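You operate a simulated robot arm through the tools that you are given. There is no shell and no other tool. Be economical: measure what you need, move in short steps, check, and stop when the job is done.

Carry out the task below with a simulated two-armed robot. There is one attempt and no reset: what you move stays moved.

JOB
Take the yellow cloth from the top of the long steel table and lay it out flat on the top of the steel bench.

Only the result counts: the job must be done as asked and must still hold three seconds after the hand-in. Knocking over, shifting, dropping, spilling or breaking anything else fails it. Flat cloth is picked up by pressing the open fingertips on it (5 to 10 N) and closing them slowly along it; thin cloth reads only 2 to 8 mm in the jaws.

ROBOT AND FRAMES
Two 7-joint arms with two-finger parallel grippers on one trunk, on a base that drives. Base frame: it is fixed to the floor where the robot stands at the start and does not move with it; the origin is under the middle of the robot, x ahead of it, y to its left, z up; the surface under the hand at the start is at about z = 0.86. Lengths are in m, angles in degrees, forces in N, time in s.
The left shoulder is at the start at [0.06, 0.143, 0.926], the right one opposite. With the tool pointing down near the work surface each hand reaches from about 0.3 to 0.72 m from the robot's upright axis, wherever it stands, measured 20 degrees to its own side. Places, roughly: top of the steel bench [0.7, 1.5, 0.9]. Payload 1.57 kg a hand.
Tool frame (each hand has its own): the origin (TCP) lies between the finger pads and is the grasp point; the fingertips stand 0.03 m ahead of it; z points along the fingers, y is the line along which they close. The gripper opens to 0.11 m. The fingers are 0.024 m wide and 0.012 m thick; the gripper's body (0.048 by 0.112 m) begins 0.078 m behind the TCP.
Orientation is told as [roll, pitch, yaw] about the base's x, y, z axes, in that order, counted from this pose: with the fingers straight down and closing along the base's y, the tool's x points along the base's -x, its y along +y and its z along -z.

CONTROLS
- The arms move only by the tool send_rows. It takes "left_plan", "right_plan" or both (then of equal length, played together; a hand with none holds still); each is one flat list of numbers, 7 for each row, row after row: the finger opening in m, from 0 to 0.11, then the shift along the tool's x, y, z in m, then the turn, a rotation vector about the tool's x, y, z in rad. In form: [hand, tx, ty, tz, wx, wy, wz, hand, tx, ty, tz, wx, wy, wz, ...]. A call has 1 to 20 rows; each row is the pose to reach, as a shift and turn from the pose commanded when the call began, along the tool's axes at that moment. Rows are played at 5 a second. More than 0.05 m and 8.6 degrees between two rows, or a gripper value outside its range, and nothing of the call is played. Where a pose cannot be reached the arm comes as near as it can. A force on the tool above 40 N (or 10 N above the force at the start of the call, whichever is more), or a blocked arm, ends the call early, and 0.2 s more pass. The fingers move at their own pace (about 0.045 m/s each) and stop on an object; they squeeze with about 21 N. The grip force told is the motor's: it shows also when the fingers shut on nothing. Time passes only in rows, and 0.2 s behind the last, so rows that repeat a pose let the fingers close. It gives the time, the measured TCP pose, the force on the tool (base axes), the opening and the grip force at its end, in the units of the frame above (readings bear some noise), with the torque about the TCP (base axes, N m) and any sound that the robot's microphone picked up.
- Cameras (640 x 400 px; columns grow to the right, rows downward): "scene" is now at [0.0392, 0.0325, 1.5326]; the picture's right is [0.42, -0.91, 0.00], its down [-0.70, -0.33, -0.63] and it looks along [0.57, 0.27, -0.77] (base axes); focal length 289 px, centre (320, 200). "left" rides on the left gripper at [0.07, -0.016, -0.141] in its tool frame; the picture's right is [0.23, 0.97, 0.00], its down [-0.86, 0.20, -0.48] and it looks along [-0.47, 0.11, 0.88] (tool axes); focal length 222 px, centre (320, 200). "right" rides on the right gripper at [0.07, 0.016, -0.141] in its tool frame; the picture's right is [-0.23, 0.97, 0.00], its down [-0.85, -0.20, -0.48] and it looks along [-0.47, -0.11, 0.88] (tool axes); focal length 222 px, centre (320, 200). There is no depth. A picture from a camera that has moved, and an enlarged one, comes with that camera's place and axes in the base frame and with its lens.
- snapshot(camera): a new picture of that camera. The clock stands still meanwhile.
- slide_trunk(by): slides the trunk up (or, below 0, down) by that many m; the arms and the scene camera ride with it, the base frame stays. It gives what a move gives, with no picture.
- drive_base(legs): drives the robot by 1 to 6 legs, each [ahead, left, turn to the left] in m, m and degrees, along the robot's own axes; the way and the turn of a leg run together, so that a leg with both is an arc; at most 1.5 m and 180 degrees a leg. The arms and the cameras ride along, it lands a little off, and it stops where it bumps. It gives what a move gives.
- head_to(pan, tilt): turns the head with the scene camera to pan (to the left, within 86 degrees either way) and tilt (down, from -29 to 69), counted from straight ahead of the robot. It gives what a move gives.
- zoom(camera, box): a new picture of the part [left, top, right, bottom] of that camera's present view, enlarged. The clock stands still meanwhile.
- close_job(): hands the job in; it is judged then, once.

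Work in short steps. Places have to be worked out from the pictures, the camera data and where the tool is seen: move nearer, look again, correct. Check each grasp and each placing, and mend what went wrong. You have 120 turns and 88 pictures in all, those below and enlarged ones among them. Open the grippers and draw the arms clear of the work before you hand the job in, unless the task says otherwise; then end with one line.

The tools are called after "Call:" by a JSON object that holds its "fn" and its "kwargs". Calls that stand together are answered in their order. send_rows: Moves the arms, as the interface text tells. Its arguments: {"type":"object","properties":{"left_plan":{"type":"array","items":{"type":"number"}},"right_plan":{"type":"array","items":{"type":"number"}}},"required":[]} The other tools are called the same way: slide_trunk (by) slides the trunk up or down; drive_base (legs) drives the base; head_to (pan, tilt) turns the head that bears the scene camera; snapshot (camera) takes a picture; zoom (camera, box) takes an enlarged picture of a part of a camera's view; close_job () hands the job in.

At the start:

```text
t: 0.0
left_tool_pos: [0.3941, 0.3016, 1.032]
left_orientation: [0.0, 0.0, 0.0]
left_ft_force: [-0.4, 0.2, -0.1]
left_torque: [0.01, -0.01, -0.03]
left_opening: 0.1101
left_finger_force: 0.1
right_tool_pos: [0.4507, -0.0993, 1.0803]
right_orientation: [0.0, 0.0, 0.1]
right_ft_force: [0.1, 0.6, 0.1]
right_torque: [-0.02, 0.0, 0.01]
right_opening: 0.1101
right_finger_force: 0.1
trunk travel left (down, up): [-0.525, 0.065]
robot x, y, heading: [-0.0009, -0.0013, 0.0]
head pan, tilt: [24.9, 50.7]
```

scene: 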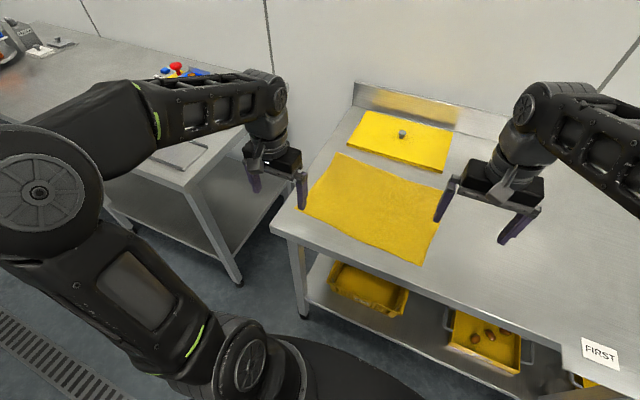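
right: 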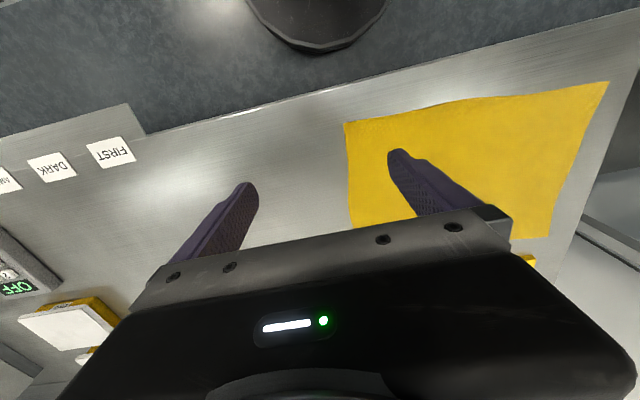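
left: 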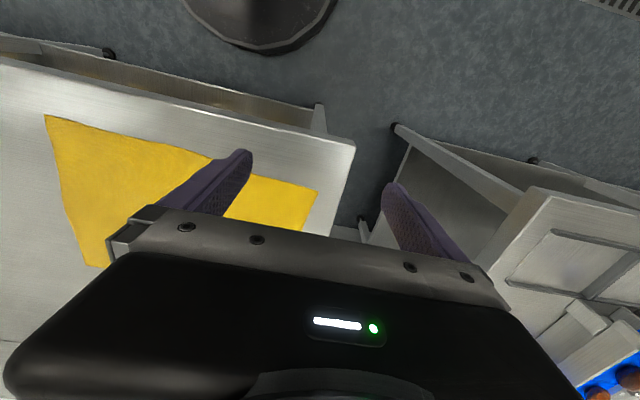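

The cloth looks to cover about x 0.46–0.76, y −0.05–0.30 on the table. I'll look at the bench first to plan the placing.

Call:
{"fn": "head_to", "kwargs": {"pan": 65, "tilt": 30}}

Call:
{"fn": "snapshot", "kwargs": {"camera": "scene"}}

```text
t: 1.1
left_tool_pos: [0.3949, 0.3021, 1.0333]
left_orientation: [0.0, 0.0, 0.0]
left_ft_force: [-0.3, 0.1, -0.2]
left_torque: [0.02, 0.04, 0.01]
left_opening: 0.1099
left_finger_force: 0.1
right_tool_pos: [0.4492, -0.098, 1.0807]
right_orientation: [-0.1, 0.1, 0.0]
right_ft_force: [0.9, 0.6, 0.2]
right_torque: [0.01, 0.01, 0.01]
right_opening: 0.1101
right_finger_force: 0.0
trunk travel left (down, up): [-0.525, 0.065]
robot x, y, heading: [-0.002, 0.0018, 0.0]
head pan, tilt: [65.0, 30.0]
```

```text
84 pictures are left
camera scene: at [0.0082, 0.0823, 1.563], right [0.91, -0.42, 0.0], down [-0.21, -0.45, -0.87], along [0.37, 0.78, -0.5], focal length 289 px, centre (320, 200)
```

scene: 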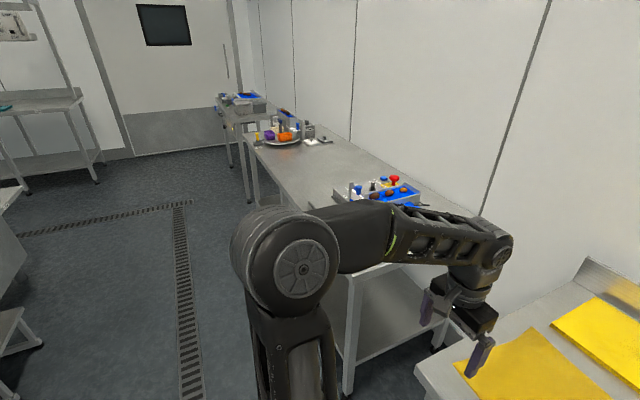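

The near cloth edge runs from about (0.475, 0.31) to (0.449, −0.058), and the bench has a clear zone around y 1.3–1.8. I'll bring both hands above the near corners with the fingers opened to 4 cm.

Call:
{"fn": "send_rows", "kwargs": {"left_plan": [0.04, -0.02, -0.007, 0.02, 0, 0, 0, 0.04, -0.04, -0.014, 0.04, 0, 0, 0, 0.04, -0.06, -0.02, 0.06, 0, 0, 0, 0.04, -0.08, -0.027, 0.085, 0, 0, 0, 0.04, -0.1, -0.034, 0.11, 0, 0, 0], "right_plan": [0.04, -0.004, 0.017, 0.03, 0, 0, 0, 0.04, -0.008, 0.034, 0.06, 0, 0, 0, 0.04, -0.012, 0.05, 0.09, 0, 0, 0, 0.04, -0.016, 0.067, 0.12, 0, 0, 0, 0.04, -0.021, 0.084, 0.158, 0, 0, 0]}}

Call:
{"fn": "snapshot", "kwargs": {"camera": "left"}}

Call:
{"fn": "snapshot", "kwargs": {"camera": "right"}}

```text
t: 2.3
left_tool_pos: [0.4959, 0.2684, 0.9219]
left_orientation: [0.0, 0.1, 0.2]
left_ft_force: [0.1, 0.1, -0.3]
left_torque: [0.01, 0.02, 0.04]
left_opening: 0.0399
left_finger_force: 0.0
right_tool_pos: [0.4722, -0.0152, 0.9209]
right_orientation: [0.0, 0.0, 0.0]
right_ft_force: [-0.1, 0.2, 0.2]
right_torque: [-0.01, 0.03, -0.01]
right_opening: 0.04
right_finger_force: 0.1
trunk travel left (down, up): [-0.525, 0.065]
robot x, y, heading: [-0.0036, -0.0004, -0.3]
head pan, tilt: [65.0, 30.0]
```

```text
83 pictures are left
camera left: at [0.4266, 0.2533, 1.0627], right [-0.23, 0.97, 0.0], down [0.86, 0.2, 0.48], along [0.47, 0.11, -0.88], focal length 222 px, centre (320, 200)
```

left: 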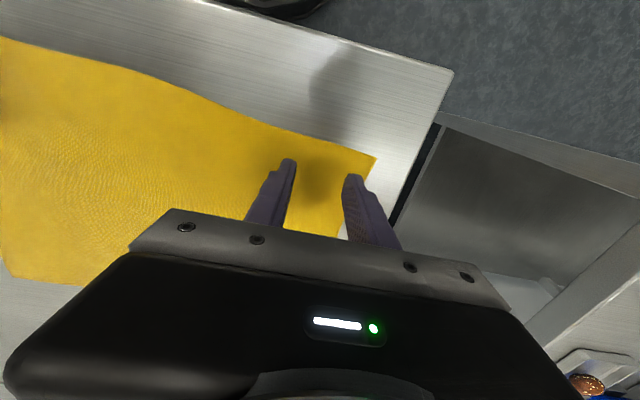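

```text
82 pictures are left
camera right: at [0.4033, 0.0027, 1.0625], right [0.23, 0.97, 0.0], down [0.86, -0.2, 0.48], along [0.47, -0.11, -0.88], focal length 222 px, centre (320, 200)
```

right: 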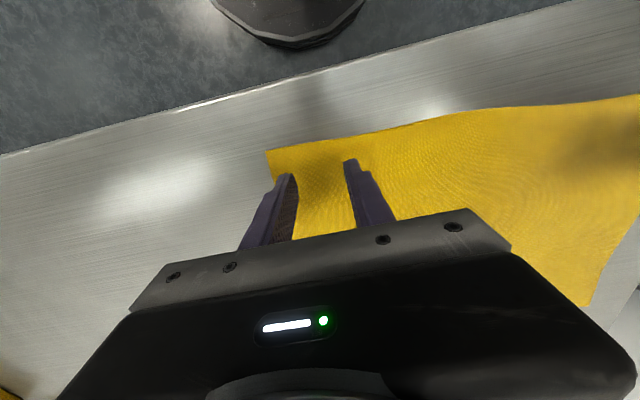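

Both fingertip pairs are over the cloth just inside the corners (corners at about (0.479, 0.319) and (0.449, −0.058)). I'll lower slowly towards contact.

Call:
{"fn": "send_rows", "kwargs": {"left_plan": [0.04, 0, 0, 0.015, 0, 0, 0, 0.04, 0, 0, 0.024, 0, 0, 0, 0.04, 0, 0, 0.029, 0, 0, 0], "right_plan": [0.04, 0, 0, 0.015, 0, 0, 0, 0.04, 0, 0, 0.024, 0, 0, 0, 0.04, 0, 0, 0.029, 0, 0, 0]}}

```text
t: 3.1
left_tool_pos: [0.4955, 0.2683, 0.8936]
left_orientation: [0.1, 0.0, 0.0]
left_ft_force: [0.3, -0.3, 0.4]
left_torque: [0.0, 0.02, 0.02]
left_opening: 0.0402
left_finger_force: 0.1
right_tool_pos: [0.4712, -0.0156, 0.8925]
right_orientation: [0.0, 0.0, 0.0]
right_ft_force: [-0.9, -0.6, -0.1]
right_torque: [0.0, -0.02, -0.02]
right_opening: 0.0401
right_finger_force: 0.0
trunk travel left (down, up): [-0.525, 0.065]
robot x, y, heading: [0.002, 0.0022, 0.1]
head pan, tilt: [65.0, 30.0]
```

No contact yet; lowering in finer steps.

Call:
{"fn": "send_rows", "kwargs": {"left_plan": [0.04, 0, 0, 0.002, 0, 0, 0, 0.04, 0, 0, 0.003, 0, 0, 0], "right_plan": [0.04, 0, 0, 0.002, 0, 0, 0, 0.04, 0, 0, 0.003, 0, 0, 0]}}

```text
t: 3.7
left_tool_pos: [0.494, 0.268, 0.8912]
left_orientation: [0.0, 0.0, 0.1]
left_ft_force: [0.8, -0.1, 4.8]
left_torque: [0.04, 0.02, -0.02]
left_opening: 0.0399
left_finger_force: 0.1
right_tool_pos: [0.4707, -0.0156, 0.89]
right_orientation: [0.1, -0.2, 0.0]
right_ft_force: [-0.7, 0.0, 9.7]
right_torque: [0.04, 0.08, -0.02]
right_opening: 0.04
right_finger_force: 0.1
trunk travel left (down, up): [-0.525, 0.065]
robot x, y, heading: [0.0005, 0.0015, -0.0]
head pan, tilt: [65.0, 30.0]
```

Contact: left 4.8 N, right 9.7 N. I'll add a touch on the left and close both slowly.

Call:
{"fn": "send_rows", "kwargs": {"left_plan": [0.038, 0, 0, 0.0006, 0, 0, 0, 0.035, 0, 0, 0.0006, 0, 0, 0, 0.032, 0, 0, 0.0006, 0, 0, 0, 0.029, 0, 0, 0.0006, 0, 0, 0, 0.026, 0, 0, 0.0006, 0, 0, 0, 0.023, 0, 0, 0.0006, 0, 0, 0, 0.02, 0, 0, 0.0006, 0, 0, 0, 0.017, 0, 0, 0.0006, 0, 0, 0, 0.014, 0, 0, 0.0006, 0, 0, 0, 0.011, 0, 0, 0.0006, 0, 0, 0, 0.008, 0, 0, 0.0006, 0, 0, 0, 0.005, 0, 0, 0.0006, 0, 0, 0, 0.002, 0, 0, 0.0006, 0, 0, 0, 0, 0, 0, 0.0006, 0, 0, 0, 0, 0, 0, 0.0006, 0, 0, 0], "right_plan": [0.038, 0, 0, 0, 0, 0, 0, 0.035, 0, 0, 0, 0, 0, 0, 0.032, 0, 0, 0, 0, 0, 0, 0.029, 0, 0, 0, 0, 0, 0, 0.026, 0, 0, 0, 0, 0, 0, 0.023, 0, 0, 0, 0, 0, 0, 0.02, 0, 0, 0, 0, 0, 0, 0.017, 0, 0, 0, 0, 0, 0, 0.014, 0, 0, 0, 0, 0, 0, 0.011, 0, 0, 0, 0, 0, 0, 0.008, 0, 0, 0, 0, 0, 0, 0.005, 0, 0, 0, 0, 0, 0, 0.002, 0, 0, 0, 0, 0, 0, 0, 0, 0, 0, 0, 0, 0, 0, 0, 0, 0, 0, 0, 0]}}

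Call:
{"fn": "snapshot", "kwargs": {"camera": "left"}}

Call:
{"fn": "snapshot", "kwargs": {"camera": "right"}}

```text
t: 6.9
left_tool_pos: [0.4937, 0.268, 0.8912]
left_orientation: [0.0, -0.2, -0.1]
left_ft_force: [0.2, -1.7, 23.7]
left_torque: [-0.04, 0.22, -0.02]
left_opening: 0.0024
left_finger_force: 21.0
right_tool_pos: [0.4703, -0.0151, 0.8919]
right_orientation: [0.0, -0.2, 0.0]
right_ft_force: [0.0, 5.9, 13.7]
right_torque: [0.17, 0.08, 0.02]
right_opening: 0.0027
right_finger_force: 21.2
trunk travel left (down, up): [-0.525, 0.065]
robot x, y, heading: [-0.0027, 0.0017, 0.1]
head pan, tilt: [65.0, 30.0]
```

```text
81 pictures are left
camera left: at [0.4236, 0.2523, 1.0321], right [-0.23, 0.97, 0.0], down [0.85, 0.2, 0.48], along [0.47, 0.11, -0.88], focal length 222 px, centre (320, 200)
```

left: 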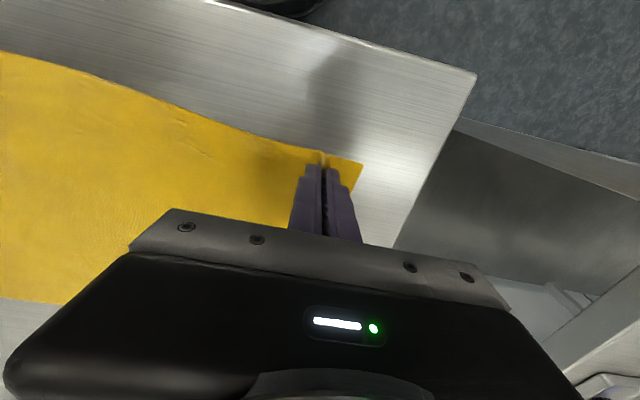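

```text
80 pictures are left
camera right: at [0.4005, 0.0022, 1.0321], right [0.23, 0.97, 0.0], down [0.85, -0.2, 0.48], along [0.47, -0.11, -0.88], focal length 222 px, centre (320, 200)
```

right: 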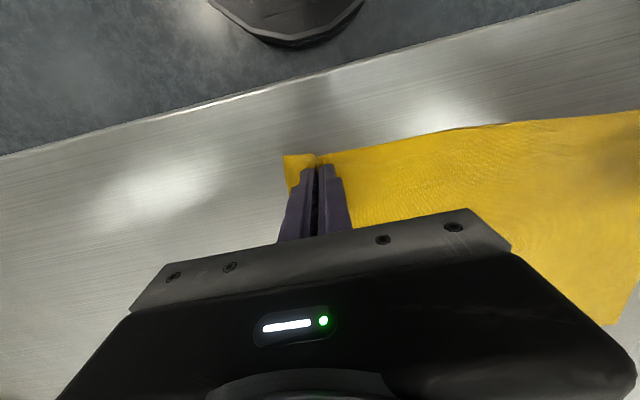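

Both hands hold a pinched fold (2.4 and 2.7 mm). I'll lift a little, with the hands moving together.

Call:
{"fn": "send_rows", "kwargs": {"left_plan": [0, 0, 0, -0.015, 0, 0, 0, 0, 0, 0, -0.03, 0, 0, 0, 0, 0, 0, -0.05, 0, 0, 0, 0, 0, 0, -0.07, 0, 0, 0], "right_plan": [0, 0, 0, -0.015, 0, 0, 0, 0, 0, 0, -0.03, 0, 0, 0, 0, 0, 0, -0.05, 0, 0, 0, 0, 0, 0, -0.07, 0, 0, 0]}}

Call:
{"fn": "head_to", "kwargs": {"pan": 10, "tilt": 45}}

Call:
{"fn": "snapshot", "kwargs": {"camera": "scene"}}

```text
t: 7.9
left_tool_pos: [0.4937, 0.2676, 0.9587]
left_orientation: [0.0, 0.0, 0.0]
left_ft_force: [-0.8, -3.1, 1.5]
left_torque: [-0.14, 0.02, -0.04]
left_opening: 0.0023
left_finger_force: 21.0
right_tool_pos: [0.4713, -0.0148, 0.9602]
right_orientation: [0.0, 0.0, 0.2]
right_ft_force: [0.2, 4.0, -0.5]
right_torque: [0.11, -0.04, 0.02]
right_opening: 0.0025
right_finger_force: 21.7
trunk travel left (down, up): [-0.525, 0.065]
robot x, y, heading: [0.0012, 0.0029, -0.0]
head pan, tilt: [65.0, 30.0]
```

```text
t: 9.1
left_tool_pos: [0.4929, 0.268, 0.9593]
left_orientation: [-0.1, 0.0, 0.0]
left_ft_force: [0.5, -4.1, 0.0]
left_torque: [-0.09, 0.01, -0.01]
left_opening: 0.0021
left_finger_force: 21.1
right_tool_pos: [0.4711, -0.0156, 0.9599]
right_orientation: [-0.1, 0.0, 0.1]
right_ft_force: [-0.1, 4.1, -0.5]
right_torque: [0.12, 0.02, 0.06]
right_opening: 0.0023
right_finger_force: 20.9
trunk travel left (down, up): [-0.525, 0.065]
robot x, y, heading: [-0.0015, -0.0011, -0.1]
head pan, tilt: [10.0, 45.0]
```

```text
79 pictures are left
camera scene: at [0.0501, 0.0146, 1.5405], right [0.17, -0.98, 0.0], down [-0.7, -0.12, -0.71], along [0.7, 0.12, -0.71], focal length 289 px, centre (320, 200)
```

scene: 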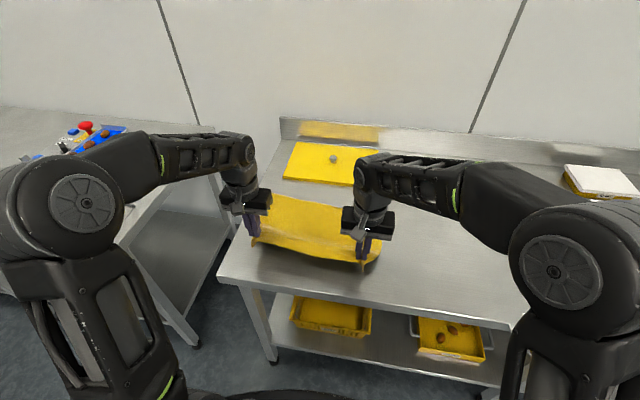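

The cloth is rising held by both corners; lateral tension is ~4 N, so I'll bring the hands 3 mm each inward and lift to see the height reached.

Call:
{"fn": "send_rows", "kwargs": {"left_plan": [0, 0, -0.003, -0.03, 0, 0, 0, 0, 0, -0.003, -0.06, 0, 0, 0, 0, 0, -0.003, -0.09, 0, 0, 0, 0, 0, -0.003, -0.12, 0, 0, 0, 0, 0, -0.003, -0.15, 0, 0, 0, 0, 0, -0.003, -0.18, 0, 0, 0, 0, 0, -0.003, -0.21, 0, 0, 0, 0, 0, -0.003, -0.24, 0, 0, 0], "right_plan": [0, 0, 0.003, -0.03, 0, 0, 0, 0, 0, 0.003, -0.06, 0, 0, 0, 0, 0, 0.003, -0.09, 0, 0, 0, 0, 0, 0.003, -0.12, 0, 0, 0, 0, 0, 0.003, -0.15, 0, 0, 0, 0, 0, 0.003, -0.18, 0, 0, 0, 0, 0, 0.003, -0.21, 0, 0, 0, 0, 0, 0.003, -0.24, 0, 0, 0]}}

Call:
{"fn": "slide_trunk", "kwargs": {"by": 0.065}}

Call:
{"fn": "snapshot", "kwargs": {"camera": "scene"}}

```text
t: 10.9
left_tool_pos: [0.4957, 0.2705, 1.1067]
left_orientation: [0.4, -0.3, -0.4]
left_ft_force: [-0.5, -4.1, -0.5]
left_torque: [-0.13, -0.01, -0.01]
left_opening: 0.0024
left_finger_force: 20.8
left hand out of reach, approached as far as the arm can: row 5, 6, 7, 8
right_tool_pos: [0.471, -0.0123, 1.0989]
right_orientation: [0.1, -0.1, -0.1]
right_ft_force: [0.3, 4.0, -1.1]
right_torque: [0.09, -0.04, 0.02]
right_opening: 0.0023
right_finger_force: 20.8
right hand out of reach, approached as far as the arm can: row 5, 6, 7, 8
trunk travel left (down, up): [-0.525, 0.065]
robot x, y, heading: [0.0001, -0.0002, -0.1]
head pan, tilt: [10.0, 45.0]
```

```text
t: 11.9
left_tool_pos: [0.4955, 0.2703, 1.1703]
left_orientation: [0.6, -0.4, -0.4]
left_ft_force: [-0.7, -3.2, 0.0]
left_torque: [-0.13, 0.01, 0.0]
left_opening: 0.0022
left_finger_force: 21.1
right_tool_pos: [0.472, -0.0127, 1.1659]
right_orientation: [0.1, 0.0, -0.1]
right_ft_force: [-0.1, 4.8, -1.2]
right_torque: [0.12, -0.01, 0.02]
right_opening: 0.0022
right_finger_force: 20.8
trunk travel left (down, up): [-0.59, 0.0]
robot x, y, heading: [-0.0013, -0.0003, 0.2]
head pan, tilt: [10.0, 45.0]
```

```text
78 pictures are left
camera scene: at [0.0503, 0.0145, 1.6054], right [0.17, -0.98, 0.0], down [-0.7, -0.12, -0.71], along [0.7, 0.12, -0.71], focal length 289 px, centre (320, 200)
```

scene: 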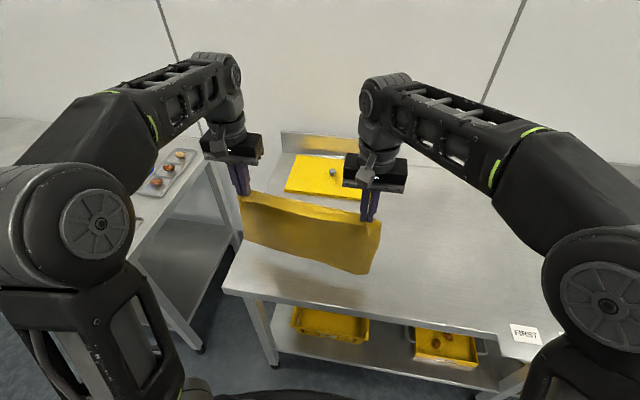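

Out of tool-down reach at z≈1.17, enough for carrying away from the tables. I'll back off 0.2 m, then check the hanging cloth and the way left.

Call:
{"fn": "drive_base", "kwargs": {"legs": [[-0.22, 0, 0]]}}

Call:
{"fn": "snapshot", "kwargs": {"camera": "scene"}}

Call:
{"fn": "head_to", "kwargs": {"pan": 80, "tilt": 35}}

Call:
{"fn": "snapshot", "kwargs": {"camera": "scene"}}

```text
t: 13.6
left_tool_pos: [0.272, 0.2705, 1.1707]
left_orientation: [0.5, -0.3, -0.3]
left_ft_force: [-0.5, -3.7, -0.6]
left_torque: [-0.08, 0.0, -0.02]
left_opening: 0.0024
left_finger_force: 21.0
right_tool_pos: [0.249, -0.0115, 1.1664]
right_orientation: [0.2, -0.1, 0.2]
right_ft_force: [0.2, 3.4, -0.1]
right_torque: [0.12, -0.09, 0.02]
right_opening: 0.0026
right_finger_force: 21.1
trunk travel left (down, up): [-0.59, 0.0]
robot x, y, heading: [-0.2194, 0.0016, 0.2]
head pan, tilt: [10.0, 45.0]
```

```text
77 pictures are left
camera scene: at [-0.173, 0.0143, 1.6055], right [0.18, -0.98, 0.0], down [-0.7, -0.12, -0.71], along [0.7, 0.12, -0.71], focal length 289 px, centre (320, 200)
```

scene: 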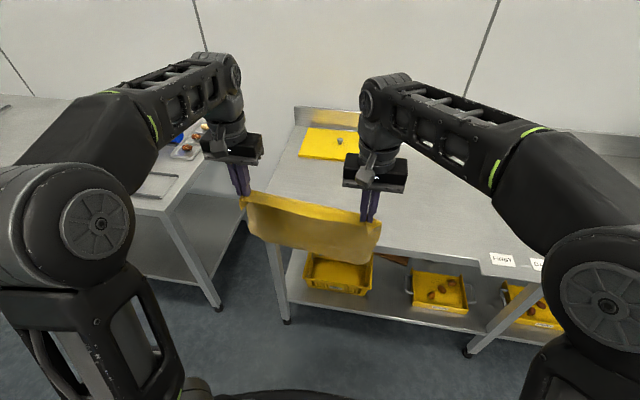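

```text
t: 15.1
left_tool_pos: [0.2726, 0.2701, 1.1729]
left_orientation: [0.5, -0.3, -0.3]
left_ft_force: [-0.3, -3.1, -0.3]
left_torque: [-0.12, -0.02, -0.07]
left_opening: 0.002
left_finger_force: 21.1
right_tool_pos: [0.251, -0.0112, 1.1654]
right_orientation: [0.1, -0.1, 0.2]
right_ft_force: [0.0, 4.3, -0.5]
right_torque: [0.08, -0.04, 0.02]
right_opening: 0.0023
right_finger_force: 20.7
trunk travel left (down, up): [-0.59, 0.0]
robot x, y, heading: [-0.2184, -0.0014, -0.1]
head pan, tilt: [80.0, 35.0]
```

```text
76 pictures are left
camera scene: at [-0.2364, 0.0868, 1.6203], right [0.98, -0.17, 0.0], down [-0.1, -0.57, -0.82], along [0.14, 0.81, -0.57], focal length 289 px, centre (320, 200)
```

scene: 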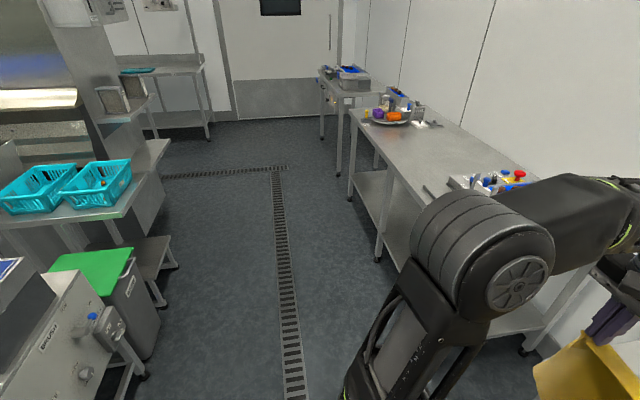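

The aisle is clear. I'll drive left 1.42 m and look at the bench top.

Call:
{"fn": "drive_base", "kwargs": {"legs": [[0, 1.42, 0]]}}

Call:
{"fn": "head_to", "kwargs": {"pan": 0, "tilt": 40}}

Call:
{"fn": "snapshot", "kwargs": {"camera": "scene"}}

```text
t: 22.1
left_tool_pos: [0.2654, 1.6944, 1.1713]
left_orientation: [0.6, -0.3, 0.1]
left_ft_force: [-0.4, -3.1, -0.3]
left_torque: [-0.1, 0.02, -0.05]
left_opening: 0.0019
left_finger_force: 21.0
right_tool_pos: [0.2432, 1.4118, 1.1654]
right_orientation: [0.0, -0.2, 0.5]
right_ft_force: [0.0, 3.6, -0.8]
right_torque: [0.09, -0.01, 0.03]
right_opening: 0.0026
right_finger_force: 20.8
trunk travel left (down, up): [-0.59, 0.0]
robot x, y, heading: [-0.2322, 1.4199, 0.7]
head pan, tilt: [80.0, 35.0]
```

```text
t: 23.6
left_tool_pos: [0.2642, 1.6961, 1.1707]
left_orientation: [0.6, -0.3, 0.0]
left_ft_force: [0.1, -3.8, -0.1]
left_torque: [-0.11, 0.01, -0.03]
left_opening: 0.0023
left_finger_force: 21.4
right_tool_pos: [0.2434, 1.4121, 1.1658]
right_orientation: [0.0, -0.1, 0.4]
right_ft_force: [-0.1, 2.6, 0.6]
right_torque: [0.1, -0.04, 0.05]
right_opening: 0.0027
right_finger_force: 20.7
trunk travel left (down, up): [-0.59, 0.0]
robot x, y, heading: [-0.2285, 1.4196, 0.2]
head pan, tilt: [0.0, 40.0]
```

```text
75 pictures are left
camera scene: at [-0.174, 1.4211, 1.6127], right [0.01, -1.0, 0.0], down [-0.64, -0.01, -0.77], along [0.77, 0.01, -0.64], focal length 289 px, centre (320, 200)
```

scene: 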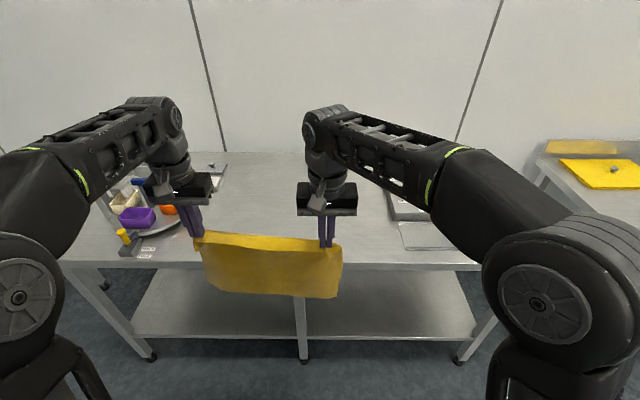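

Clear bench zone is about y 1.19–1.87; front edge x≈0.364. I'll tilt both hands ~30° so the fingers point forward-down (extends reach), raising a bit, in free air.

Call:
{"fn": "send_rows", "kwargs": {"left_plan": [0, 0, 0, -0.01, 0, -0.1, 0, 0, 0, 0, -0.02, 0, -0.2, 0, 0, 0, 0, -0.03, 0, -0.3, 0, 0, 0, 0, -0.04, 0, -0.4, 0, 0, 0, 0, -0.05, 0, -0.5, 0], "right_plan": [0, 0, 0, -0.01, 0, -0.1, 0, 0, 0, 0, -0.02, 0, -0.2, 0, 0, 0, 0, -0.03, 0, -0.3, 0, 0, 0, 0, -0.04, 0, -0.4, 0, 0, 0, 0, -0.05, 0, -0.5, 0]}}

Call:
{"fn": "drive_base", "kwargs": {"legs": [[0.16, -0.03, 0]]}}

Call:
{"fn": "snapshot", "kwargs": {"camera": "scene"}}

```text
t: 24.9
left_tool_pos: [0.2636, 1.6937, 1.2232]
left_orientation: [0.7, -29.1, -0.3]
left_ft_force: [-0.7, -2.9, 1.2]
left_torque: [-0.06, -0.02, -0.07]
left_opening: 0.0025
left_finger_force: 21.2
right_tool_pos: [0.242, 1.4107, 1.2161]
right_orientation: [0.1, -28.8, 0.5]
right_ft_force: [-1.0, 3.4, 0.2]
right_torque: [0.08, 0.01, 0.07]
right_opening: 0.0024
right_finger_force: 20.7
trunk travel left (down, up): [-0.59, 0.0]
robot x, y, heading: [-0.2289, 1.4196, 0.6]
head pan, tilt: [0.0, 40.0]
```

```text
t: 26.3
left_tool_pos: [0.4241, 1.6656, 1.2206]
left_orientation: [0.7, -28.9, -0.1]
left_ft_force: [-0.4, -3.0, -0.1]
left_torque: [-0.05, 0.03, -0.07]
left_opening: 0.0024
left_finger_force: 20.6
right_tool_pos: [0.4037, 1.3836, 1.215]
right_orientation: [0.0, -28.7, 0.5]
right_ft_force: [0.9, 1.4, -0.3]
right_torque: [0.08, -0.01, 0.07]
right_opening: 0.0024
right_finger_force: 20.6
trunk travel left (down, up): [-0.59, 0.0]
robot x, y, heading: [-0.0684, 1.391, 0.5]
head pan, tilt: [0.0, 40.0]
```

```text
74 pictures are left
camera scene: at [-0.0124, 1.3922, 1.6126], right [0.01, -1.0, 0.0], down [-0.64, -0.01, -0.77], along [0.77, 0.01, -0.64], focal length 289 px, centre (320, 200)
```

scene: 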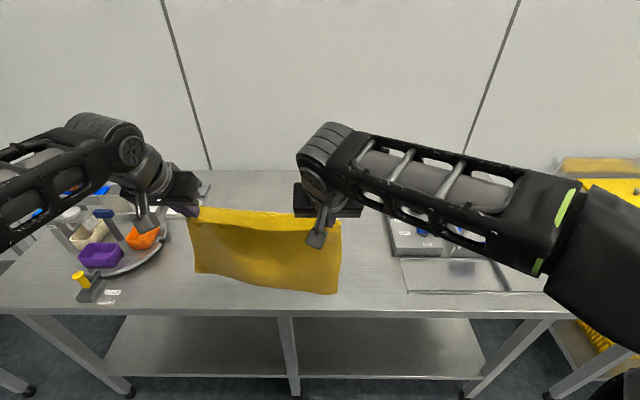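

The cloth's lower edge is right at the bench surface just inside the front edge. I'll draw the hands back 6 cm and up 1.5 cm, then drive forward 0.1 m so the arms have reach to lay it forward.

Call:
{"fn": "send_rows", "kwargs": {"left_plan": [0, 0.026, 0, -0.014, 0, 0, 0, 0, 0.045, 0, -0.042, 0, 0, 0], "right_plan": [0, 0.026, 0, -0.014, 0, 0, 0, 0, 0.045, 0, -0.042, 0, 0, 0]}}

Call:
{"fn": "drive_base", "kwargs": {"legs": [[0.1, 0, 0]]}}

Call:
{"fn": "snapshot", "kwargs": {"camera": "scene"}}

```text
t: 26.9
left_tool_pos: [0.3618, 1.6642, 1.2367]
left_orientation: [0.6, -29.0, -0.3]
left_ft_force: [-0.4, -2.7, 0.1]
left_torque: [-0.1, 0.01, -0.08]
left_opening: 0.0021
left_finger_force: 21.0
right_tool_pos: [0.3409, 1.3828, 1.2312]
right_orientation: [0.1, -28.9, 0.6]
right_ft_force: [-0.2, 2.9, -0.5]
right_torque: [0.08, -0.02, 0.07]
right_opening: 0.0024
right_finger_force: 20.7
trunk travel left (down, up): [-0.59, 0.0]
robot x, y, heading: [-0.0693, 1.3882, 0.5]
head pan, tilt: [0.0, 40.0]
```

```text
t: 28.0
left_tool_pos: [0.4645, 1.6653, 1.2356]
left_orientation: [0.7, -28.9, -0.2]
left_ft_force: [0.9, -2.8, -0.2]
left_torque: [-0.1, 0.05, -0.06]
left_opening: 0.0019
left_finger_force: 21.3
right_tool_pos: [0.4435, 1.3825, 1.2296]
right_orientation: [0.1, -28.7, 0.6]
right_ft_force: [0.3, 2.8, -0.2]
right_torque: [0.08, 0.04, 0.08]
right_opening: 0.0025
right_finger_force: 21.0
trunk travel left (down, up): [-0.59, 0.0]
robot x, y, heading: [0.0285, 1.3897, 0.6]
head pan, tilt: [0.0, 40.0]
```

```text
73 pictures are left
camera scene: at [0.087, 1.3934, 1.6126], right [0.01, -1.0, 0.0], down [-0.64, -0.01, -0.77], along [0.77, 0.01, -0.64], focal length 289 px, centre (320, 200)
```

scene: 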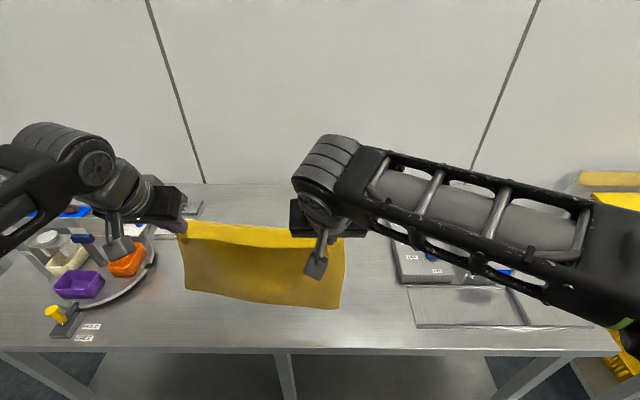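

The hanging length looks shorter than expected; I'll check the cloth's shape from the hand cameras.

Call:
{"fn": "snapshot", "kwargs": {"camera": "left"}}

Call:
{"fn": "snapshot", "kwargs": {"camera": "right"}}

Call:
{"fn": "zoom", "kwargs": {"camera": "scene", "box": [140, 190, 380, 340]}}

```text
72 pictures are left
camera left: at [0.336, 1.6493, 1.3255], right [-0.2, 0.97, -0.1], down [0.52, 0.19, 0.83], along [0.83, 0.12, -0.54], focal length 222 px, centre (320, 200)
```

left: 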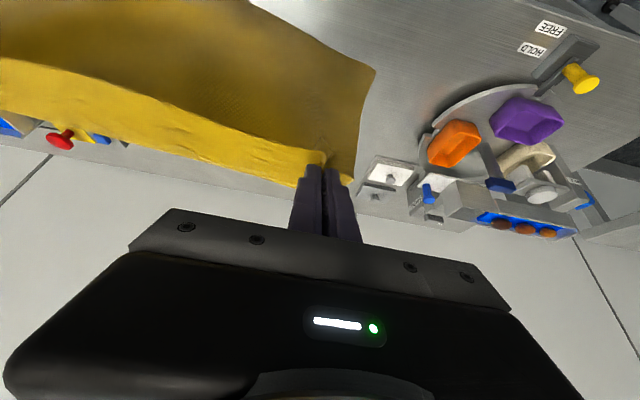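

```text
71 pictures are left
camera right: at [0.315, 1.3999, 1.32], right [0.19, 0.98, 0.11], down [0.52, -0.2, 0.83], along [0.83, -0.1, -0.55], focal length 222 px, centre (320, 200)
```

right: 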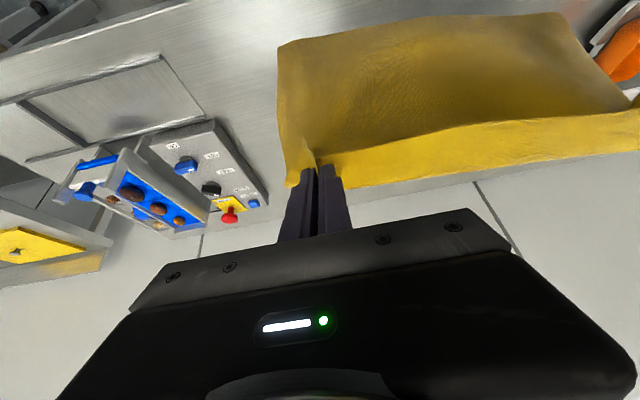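

```text
2.67 times, centred on (260, 265) of scene
camera zoom: at [0.087, 1.3934, 1.6126], right [0.01, -1.0, 0.0], down [-0.64, -0.01, -0.77], along [0.77, 0.01, -0.64], focal length 771 px, centre (480, 27)
```

zoom: 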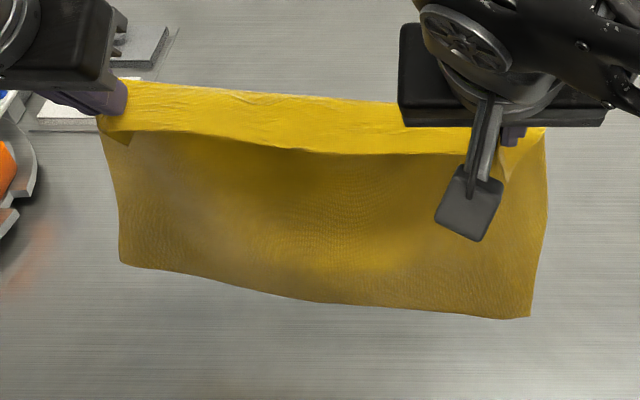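

The 3–4 cm hem flap hangs on the robot side, so I must lay far-to-near: tail down first at the far side, hands drawn back, so the hem falls open. I'll move both hands forward 0.21 m and down 8 cm (tail still just above the bench).

Call:
{"fn": "send_rows", "kwargs": {"left_plan": [0, -0.018, 0, 0.0215, 0, 0, 0, 0, -0.036, 0, 0.043, 0, 0, 0, 0, -0.054, 0, 0.0645, 0, 0, 0, 0, -0.0725, 0, 0.086, 0, 0, 0, 0, -0.0905, 0, 0.1075, 0, 0, 0, 0, -0.109, 0, 0.129, 0, 0, 0, 0, -0.127, 0, 0.1505, 0, 0, 0, 0, -0.145, 0, 0.172, 0, 0, 0], "right_plan": [0, -0.018, 0, 0.0215, 0, 0, 0, 0, -0.036, 0, 0.043, 0, 0, 0, 0, -0.054, 0, 0.0645, 0, 0, 0, 0, -0.0725, 0, 0.086, 0, 0, 0, 0, -0.0905, 0, 0.1075, 0, 0, 0, 0, -0.109, 0, 0.129, 0, 0, 0, 0, -0.127, 0, 0.1505, 0, 0, 0, 0, -0.145, 0, 0.172, 0, 0, 0]}}

Call:
{"fn": "snapshot", "kwargs": {"camera": "scene"}}

```text
t: 29.8
left_tool_pos: [0.6759, 1.6671, 1.1547]
left_orientation: [0.8, -28.9, -0.4]
left_ft_force: [0.9, -3.6, 0.4]
left_torque: [-0.1, 0.01, -0.03]
left_opening: 0.0024
left_finger_force: 21.1
right_tool_pos: [0.6546, 1.3853, 1.1481]
right_orientation: [0.2, -28.6, 0.5]
right_ft_force: [1.0, 2.8, -0.8]
right_torque: [0.08, 0.0, 0.06]
right_opening: 0.0027
right_finger_force: 20.8
trunk travel left (down, up): [-0.59, 0.0]
robot x, y, heading: [0.0326, 1.3924, 0.7]
head pan, tilt: [0.0, 40.0]
```

```text
69 pictures are left
camera scene: at [0.0875, 1.3935, 1.6126], right [0.01, -1.0, 0.0], down [-0.64, -0.01, -0.77], along [0.77, 0.01, -0.64], focal length 289 px, centre (320, 200)
```

scene: 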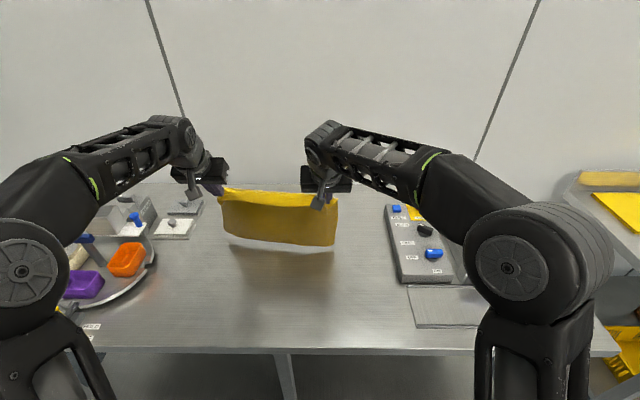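

Reach is fine and the tail hangs just above the bench at x≈0.69. I'll lower until it touches and then draw back along an arc, stopping partway to look.

Call:
{"fn": "send_rows", "kwargs": {"left_plan": [0, 0.0121, 0, 0.0219, 0, 0, 0, 0, 0.0218, 0, 0.0394, 0, 0, 0, 0, 0.0421, 0, 0.0452, 0, 0, 0, 0, 0.0602, 0, 0.0468, 0, 0, 0, 0, 0.0781, 0, 0.0482, 0, 0, 0, 0, 0.0961, 0, 0.0498, 0, 0, 0], "right_plan": [0, 0.0121, 0, 0.0219, 0, 0, 0, 0, 0.0218, 0, 0.0394, 0, 0, 0, 0, 0.0421, 0, 0.0452, 0, 0, 0, 0, 0.0602, 0, 0.0468, 0, 0, 0, 0, 0.0781, 0, 0.0482, 0, 0, 0, 0, 0.0961, 0, 0.0498, 0, 0, 0]}}

Call:
{"fn": "snapshot", "kwargs": {"camera": "scene"}}

Call:
{"fn": "snapshot", "kwargs": {"camera": "right"}}

```text
t: 31.2
left_tool_pos: [0.6134, 1.6686, 1.065]
left_orientation: [0.5, -29.1, -0.2]
left_ft_force: [-0.2, -3.9, 0.1]
left_torque: [-0.08, 0.02, -0.06]
left_opening: 0.0026
left_finger_force: 21.0
right_tool_pos: [0.5902, 1.3855, 1.0606]
right_orientation: [0.1, -28.9, 0.6]
right_ft_force: [-0.3, 3.9, 0.1]
right_torque: [0.09, -0.03, 0.07]
right_opening: 0.0021
right_finger_force: 21.0
trunk travel left (down, up): [-0.59, 0.0]
robot x, y, heading: [0.0319, 1.3921, 0.5]
head pan, tilt: [0.0, 40.0]
```

```text
68 pictures are left
camera scene: at [0.0848, 1.3935, 1.6127], right [0.01, -1.0, 0.0], down [-0.64, -0.01, -0.77], along [0.77, 0.01, -0.64], focal length 289 px, centre (320, 200)
```

scene: 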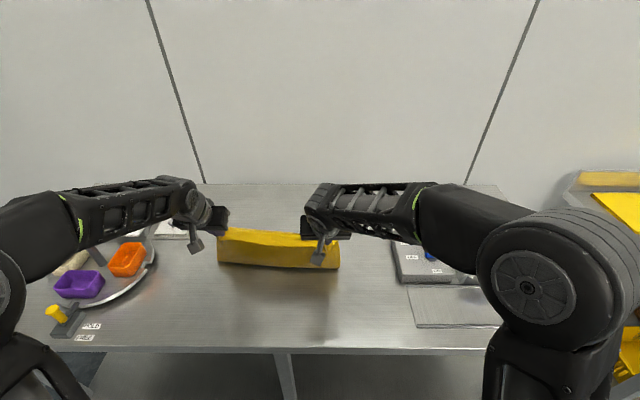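

```text
67 pictures are left
camera right: at [0.4622, 1.4013, 1.1501], right [0.19, 0.98, 0.11], down [0.52, -0.19, 0.83], along [0.83, -0.1, -0.55], focal length 222 px, centre (320, 200)
```

right: 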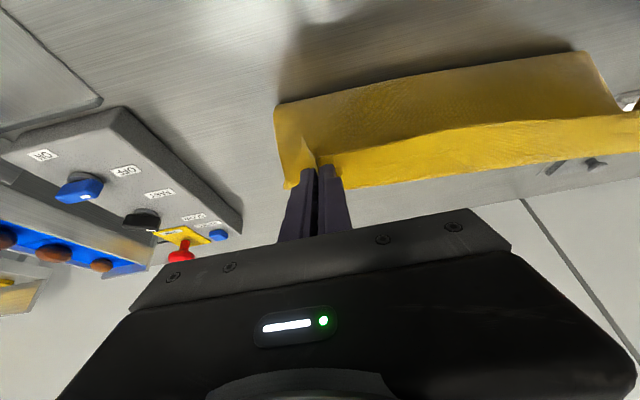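

The tail should be on the bench behind the visible panel. I'll keep drawing back and down, un-tilting the hands to vertical so the hem comes level at the end.

Call:
{"fn": "send_rows", "kwargs": {"left_plan": [0, 0.018, 0, 0.0015, 0, 0.083, 0, 0, 0.036, 0, 0.003, 0, 0.167, 0, 0, 0.054, 0, 0.0045, 0, 0.25, 0, 0, 0.072, 0, 0.006, 0, 0.333, 0, 0, 0.09, 0, 0.0075, 0, 0.417, 0, 0, 0.108, 0, 0.009, 0, 0.503, 0], "right_plan": [0, 0.018, 0, 0.0015, 0, 0.083, 0, 0, 0.036, 0, 0.003, 0, 0.167, 0, 0, 0.054, 0, 0.0045, 0, 0.25, 0, 0, 0.072, 0, 0.006, 0, 0.333, 0, 0, 0.09, 0, 0.0075, 0, 0.417, 0, 0, 0.108, 0, 0.009, 0, 0.503, 0]}}

Call:
{"fn": "snapshot", "kwargs": {"camera": "scene"}}

Call:
{"fn": "snapshot", "kwargs": {"camera": "right"}}

```text
t: 32.6
left_tool_pos: [0.523, 1.6688, 1.0054]
left_orientation: [0.7, 0.1, 0.1]
left_ft_force: [-0.1, -4.9, -0.4]
left_torque: [-0.1, 0.0, -0.05]
left_opening: 0.0021
left_finger_force: 21.7
right_tool_pos: [0.5025, 1.3846, 0.9985]
right_orientation: [0.2, 0.3, 0.7]
right_ft_force: [0.1, 5.0, -1.2]
right_torque: [0.14, 0.0, 0.05]
right_opening: 0.0025
right_finger_force: 21.3
trunk travel left (down, up): [-0.59, 0.0]
robot x, y, heading: [0.0267, 1.3917, 0.6]
head pan, tilt: [0.0, 40.0]
```

```text
66 pictures are left
camera scene: at [0.086, 1.3935, 1.6127], right [0.01, -1.0, 0.0], down [-0.64, -0.01, -0.77], along [0.77, 0.01, -0.64], focal length 289 px, centre (320, 200)
```

scene: 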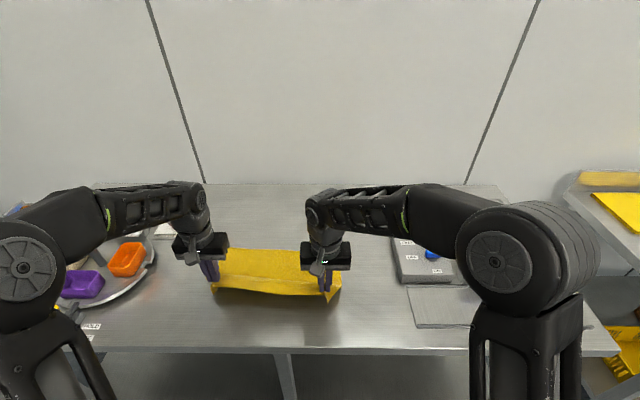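

```text
65 pictures are left
camera right: at [0.433, 1.4016, 1.1402], right [0.22, 0.98, 0.0], down [0.86, -0.19, 0.48], along [0.46, -0.1, -0.88], focal length 222 px, centre (320, 200)
```

right: 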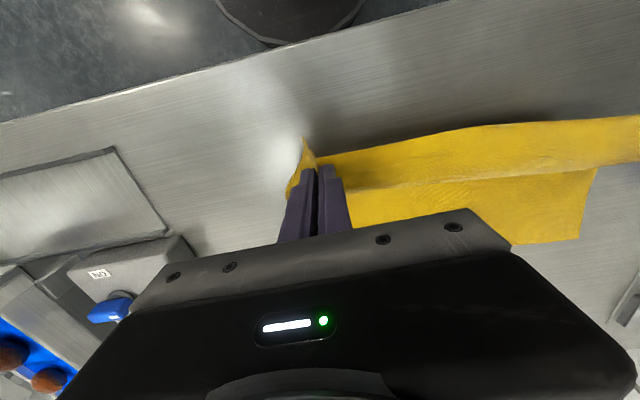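

The tail lies forward at x≈0.69 and the cloth is laying out. I'll continue back 8 cm and down 5.5 cm.

Call:
{"fn": "send_rows", "kwargs": {"left_plan": [0, 0.013, 0, 0.01, 0, 0, 0, 0, 0.027, 0, 0.02, 0, 0, 0, 0, 0.04, 0, 0.03, 0, 0, 0, 0, 0.053, 0, 0.04, 0, 0, 0, 0, 0.067, 0, 0.05, 0, 0, 0, 0, 0.08, 0, 0.058, 0, 0, 0], "right_plan": [0, 0.013, 0, 0.01, 0, 0, 0, 0, 0.027, 0, 0.02, 0, 0, 0, 0, 0.04, 0, 0.03, 0, 0, 0, 0, 0.053, 0, 0.04, 0, 0, 0, 0, 0.067, 0, 0.048, 0, 0, 0, 0, 0.08, 0, 0.053, 0, 0, 0]}}

Call:
{"fn": "snapshot", "kwargs": {"camera": "scene"}}

Call:
{"fn": "snapshot", "kwargs": {"camera": "right"}}

Call:
{"fn": "snapshot", "kwargs": {"camera": "left"}}

```text
t: 34.0
left_tool_pos: [0.4424, 1.6679, 0.9479]
left_orientation: [0.6, -0.2, 0.1]
left_ft_force: [0.1, -5.4, 0.4]
left_torque: [-0.15, 0.01, -0.01]
left_opening: 0.0022
left_finger_force: 21.1
right_tool_pos: [0.4202, 1.384, 0.9459]
right_orientation: [0.1, 0.0, 0.6]
right_ft_force: [0.2, 5.2, -0.9]
right_torque: [0.15, -0.05, 0.0]
right_opening: 0.0024
right_finger_force: 20.6
trunk travel left (down, up): [-0.59, 0.0]
robot x, y, heading: [0.0294, 1.3925, 0.6]
head pan, tilt: [0.0, 40.0]
```

```text
64 pictures are left
camera scene: at [0.0849, 1.3935, 1.6127], right [0.01, -1.0, 0.0], down [-0.64, -0.01, -0.77], along [0.77, 0.01, -0.64], focal length 289 px, centre (320, 200)
```

scene: 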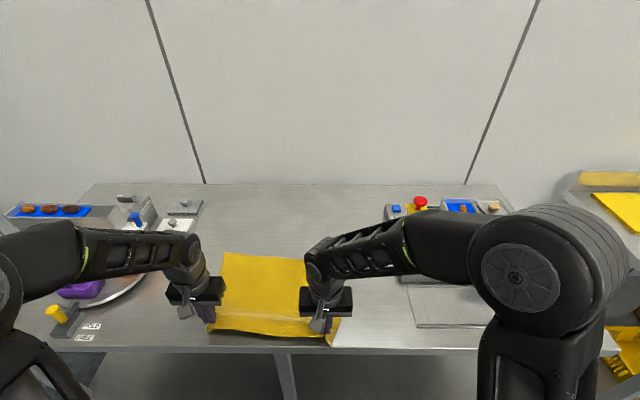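

```text
63 pictures are left
camera right: at [0.3515, 1.401, 1.0877], right [0.22, 0.98, 0.0], down [0.86, -0.19, 0.48], along [0.47, -0.1, -0.88], focal length 222 px, centre (320, 200)
```

right: 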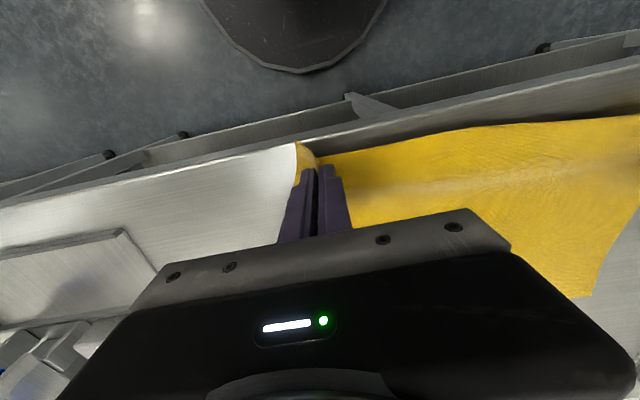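

```text
62 pictures are left
camera left: at [0.3735, 1.6514, 1.089], right [-0.23, 0.97, 0.01], down [0.85, 0.2, 0.48], along [0.47, 0.12, -0.88], focal length 222 px, centre (320, 200)
```

left: 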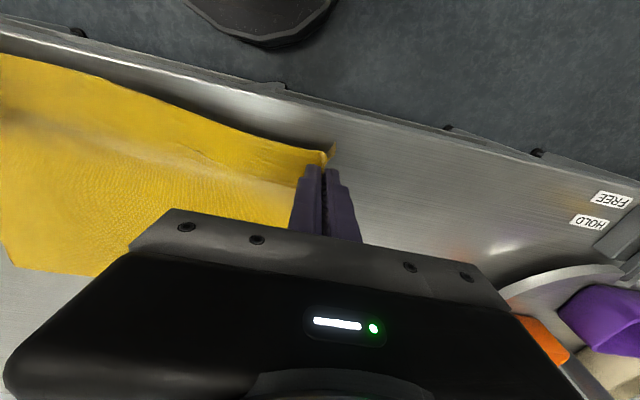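

The cloth would end too close to the front lip (edge x≈0.40). I'll redo the lay about 7 cm farther in: lift and tilt again, then nudge the base forward 5 cm (base front x≈0.31, shelf ≈0.43).

Call:
{"fn": "send_rows", "kwargs": {"left_plan": [0, -0.02, 0, -0.026, 0, -0.0625, 0, 0, -0.04, 0, -0.052, 0, -0.125, 0, 0, -0.06, 0, -0.078, 0, -0.1875, 0, 0, -0.08, 0, -0.104, 0, -0.25, 0, 0, -0.1, 0, -0.13, 0, -0.3125, 0, 0, -0.12, 0, -0.156, 0, -0.375, 0, 0, -0.14, 0, -0.182, 0, -0.4375, 0, 0, -0.16, 0, -0.208, 0, -0.5, 0], "right_plan": [0, -0.02, 0, -0.026, 0, -0.0625, 0, 0, -0.04, 0, -0.052, 0, -0.125, 0, 0, -0.06, 0, -0.078, 0, -0.1875, 0, 0, -0.08, 0, -0.104, 0, -0.25, 0, 0, -0.1, 0, -0.13, 0, -0.3125, 0, 0, -0.12, 0, -0.156, 0, -0.375, 0, 0, -0.14, 0, -0.182, 0, -0.4375, 0, 0, -0.16, 0, -0.208, 0, -0.5, 0]}}

Call:
{"fn": "drive_base", "kwargs": {"legs": [[0.05, 0, 0]]}}

Call:
{"fn": "snapshot", "kwargs": {"camera": "scene"}}

```text
t: 35.8
left_tool_pos: [0.6029, 1.6677, 1.156]
left_orientation: [0.6, -28.8, -0.2]
left_ft_force: [-0.1, -3.5, 0.5]
left_torque: [-0.1, 0.01, -0.1]
left_opening: 0.0022
left_finger_force: 20.7
right_tool_pos: [0.5809, 1.3853, 1.1546]
right_orientation: [0.2, -28.6, 0.5]
right_ft_force: [0.3, 3.5, 0.2]
right_torque: [0.12, 0.0, 0.07]
right_opening: 0.0024
right_finger_force: 20.9
trunk travel left (down, up): [-0.59, 0.0]
robot x, y, heading: [0.0316, 1.393, 0.5]
head pan, tilt: [0.0, 40.0]
```

```text
t: 36.8
left_tool_pos: [0.6551, 1.6669, 1.1546]
left_orientation: [0.7, -28.7, -0.2]
left_ft_force: [0.9, -2.8, -0.5]
left_torque: [-0.09, 0.07, -0.04]
left_opening: 0.0024
left_finger_force: 21.4
right_tool_pos: [0.6327, 1.3853, 1.1524]
right_orientation: [0.1, -28.4, 0.5]
right_ft_force: [0.5, 2.3, -0.7]
right_torque: [0.08, 0.04, 0.09]
right_opening: 0.0023
right_finger_force: 21.6
trunk travel left (down, up): [-0.59, 0.0]
robot x, y, heading: [0.0807, 1.3958, 0.3]
head pan, tilt: [0.0, 40.0]
```

```text
61 pictures are left
camera scene: at [0.138, 1.3939, 1.6126], right [0.01, -1.0, 0.0], down [-0.64, -0.01, -0.76], along [0.76, 0.01, -0.64], focal length 289 px, centre (320, 200)
```

scene: 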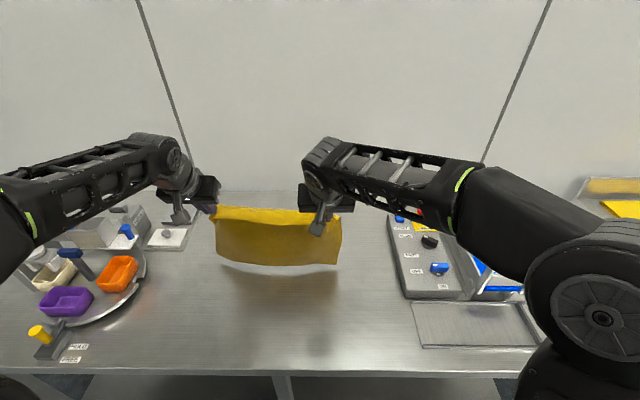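

Tail hangs free at x≈0.67. I'll move another 10 cm forward.

Call:
{"fn": "send_rows", "kwargs": {"left_plan": [0, -0.0175, 0, 0.0097, 0, 0, 0, 0, -0.035, 0, 0.0194, 0, 0, 0, 0, -0.0525, 0, 0.029, 0, 0, 0, 0, -0.07, 0, 0.0387, 0, 0, 0, 0, -0.0875, 0, 0.0484, 0, 0, 0, 0, -0.0875, 0, 0.0484, 0, 0, 0], "right_plan": [0, -0.0175, 0, 0.0097, 0, 0, 0, 0, -0.035, 0, 0.0194, 0, 0, 0, 0, -0.0525, 0, 0.029, 0, 0, 0, 0, -0.07, 0, 0.0387, 0, 0, 0, 0, -0.0875, 0, 0.0484, 0, 0, 0, 0, -0.0875, 0, 0.0484, 0, 0, 0]}}

Call:
{"fn": "snapshot", "kwargs": {"camera": "scene"}}

```text
t: 38.1
left_tool_pos: [0.753, 1.6685, 1.1558]
left_orientation: [0.7, -28.8, -0.3]
left_ft_force: [0.6, -1.8, -0.4]
left_torque: [-0.06, 0.04, -0.03]
left_opening: 0.0021
left_finger_force: 20.8
right_tool_pos: [0.7321, 1.3852, 1.1537]
right_orientation: [0.0, -28.6, 0.5]
right_ft_force: [1.0, 2.4, -0.8]
right_torque: [0.08, 0.0, 0.05]
right_opening: 0.0022
right_finger_force: 20.5
trunk travel left (down, up): [-0.59, 0.0]
robot x, y, heading: [0.0821, 1.3939, 0.3]
head pan, tilt: [0.0, 40.0]
```

```text
60 pictures are left
camera scene: at [0.1342, 1.3938, 1.6128], right [0.01, -1.0, 0.0], down [-0.64, -0.01, -0.77], along [0.77, 0.01, -0.64], focal length 289 px, centre (320, 200)
```

scene: 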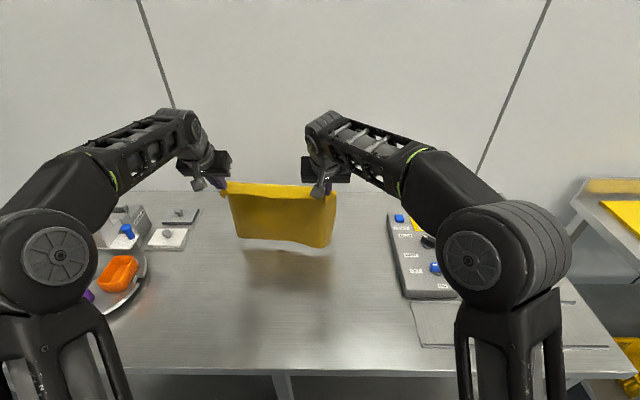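

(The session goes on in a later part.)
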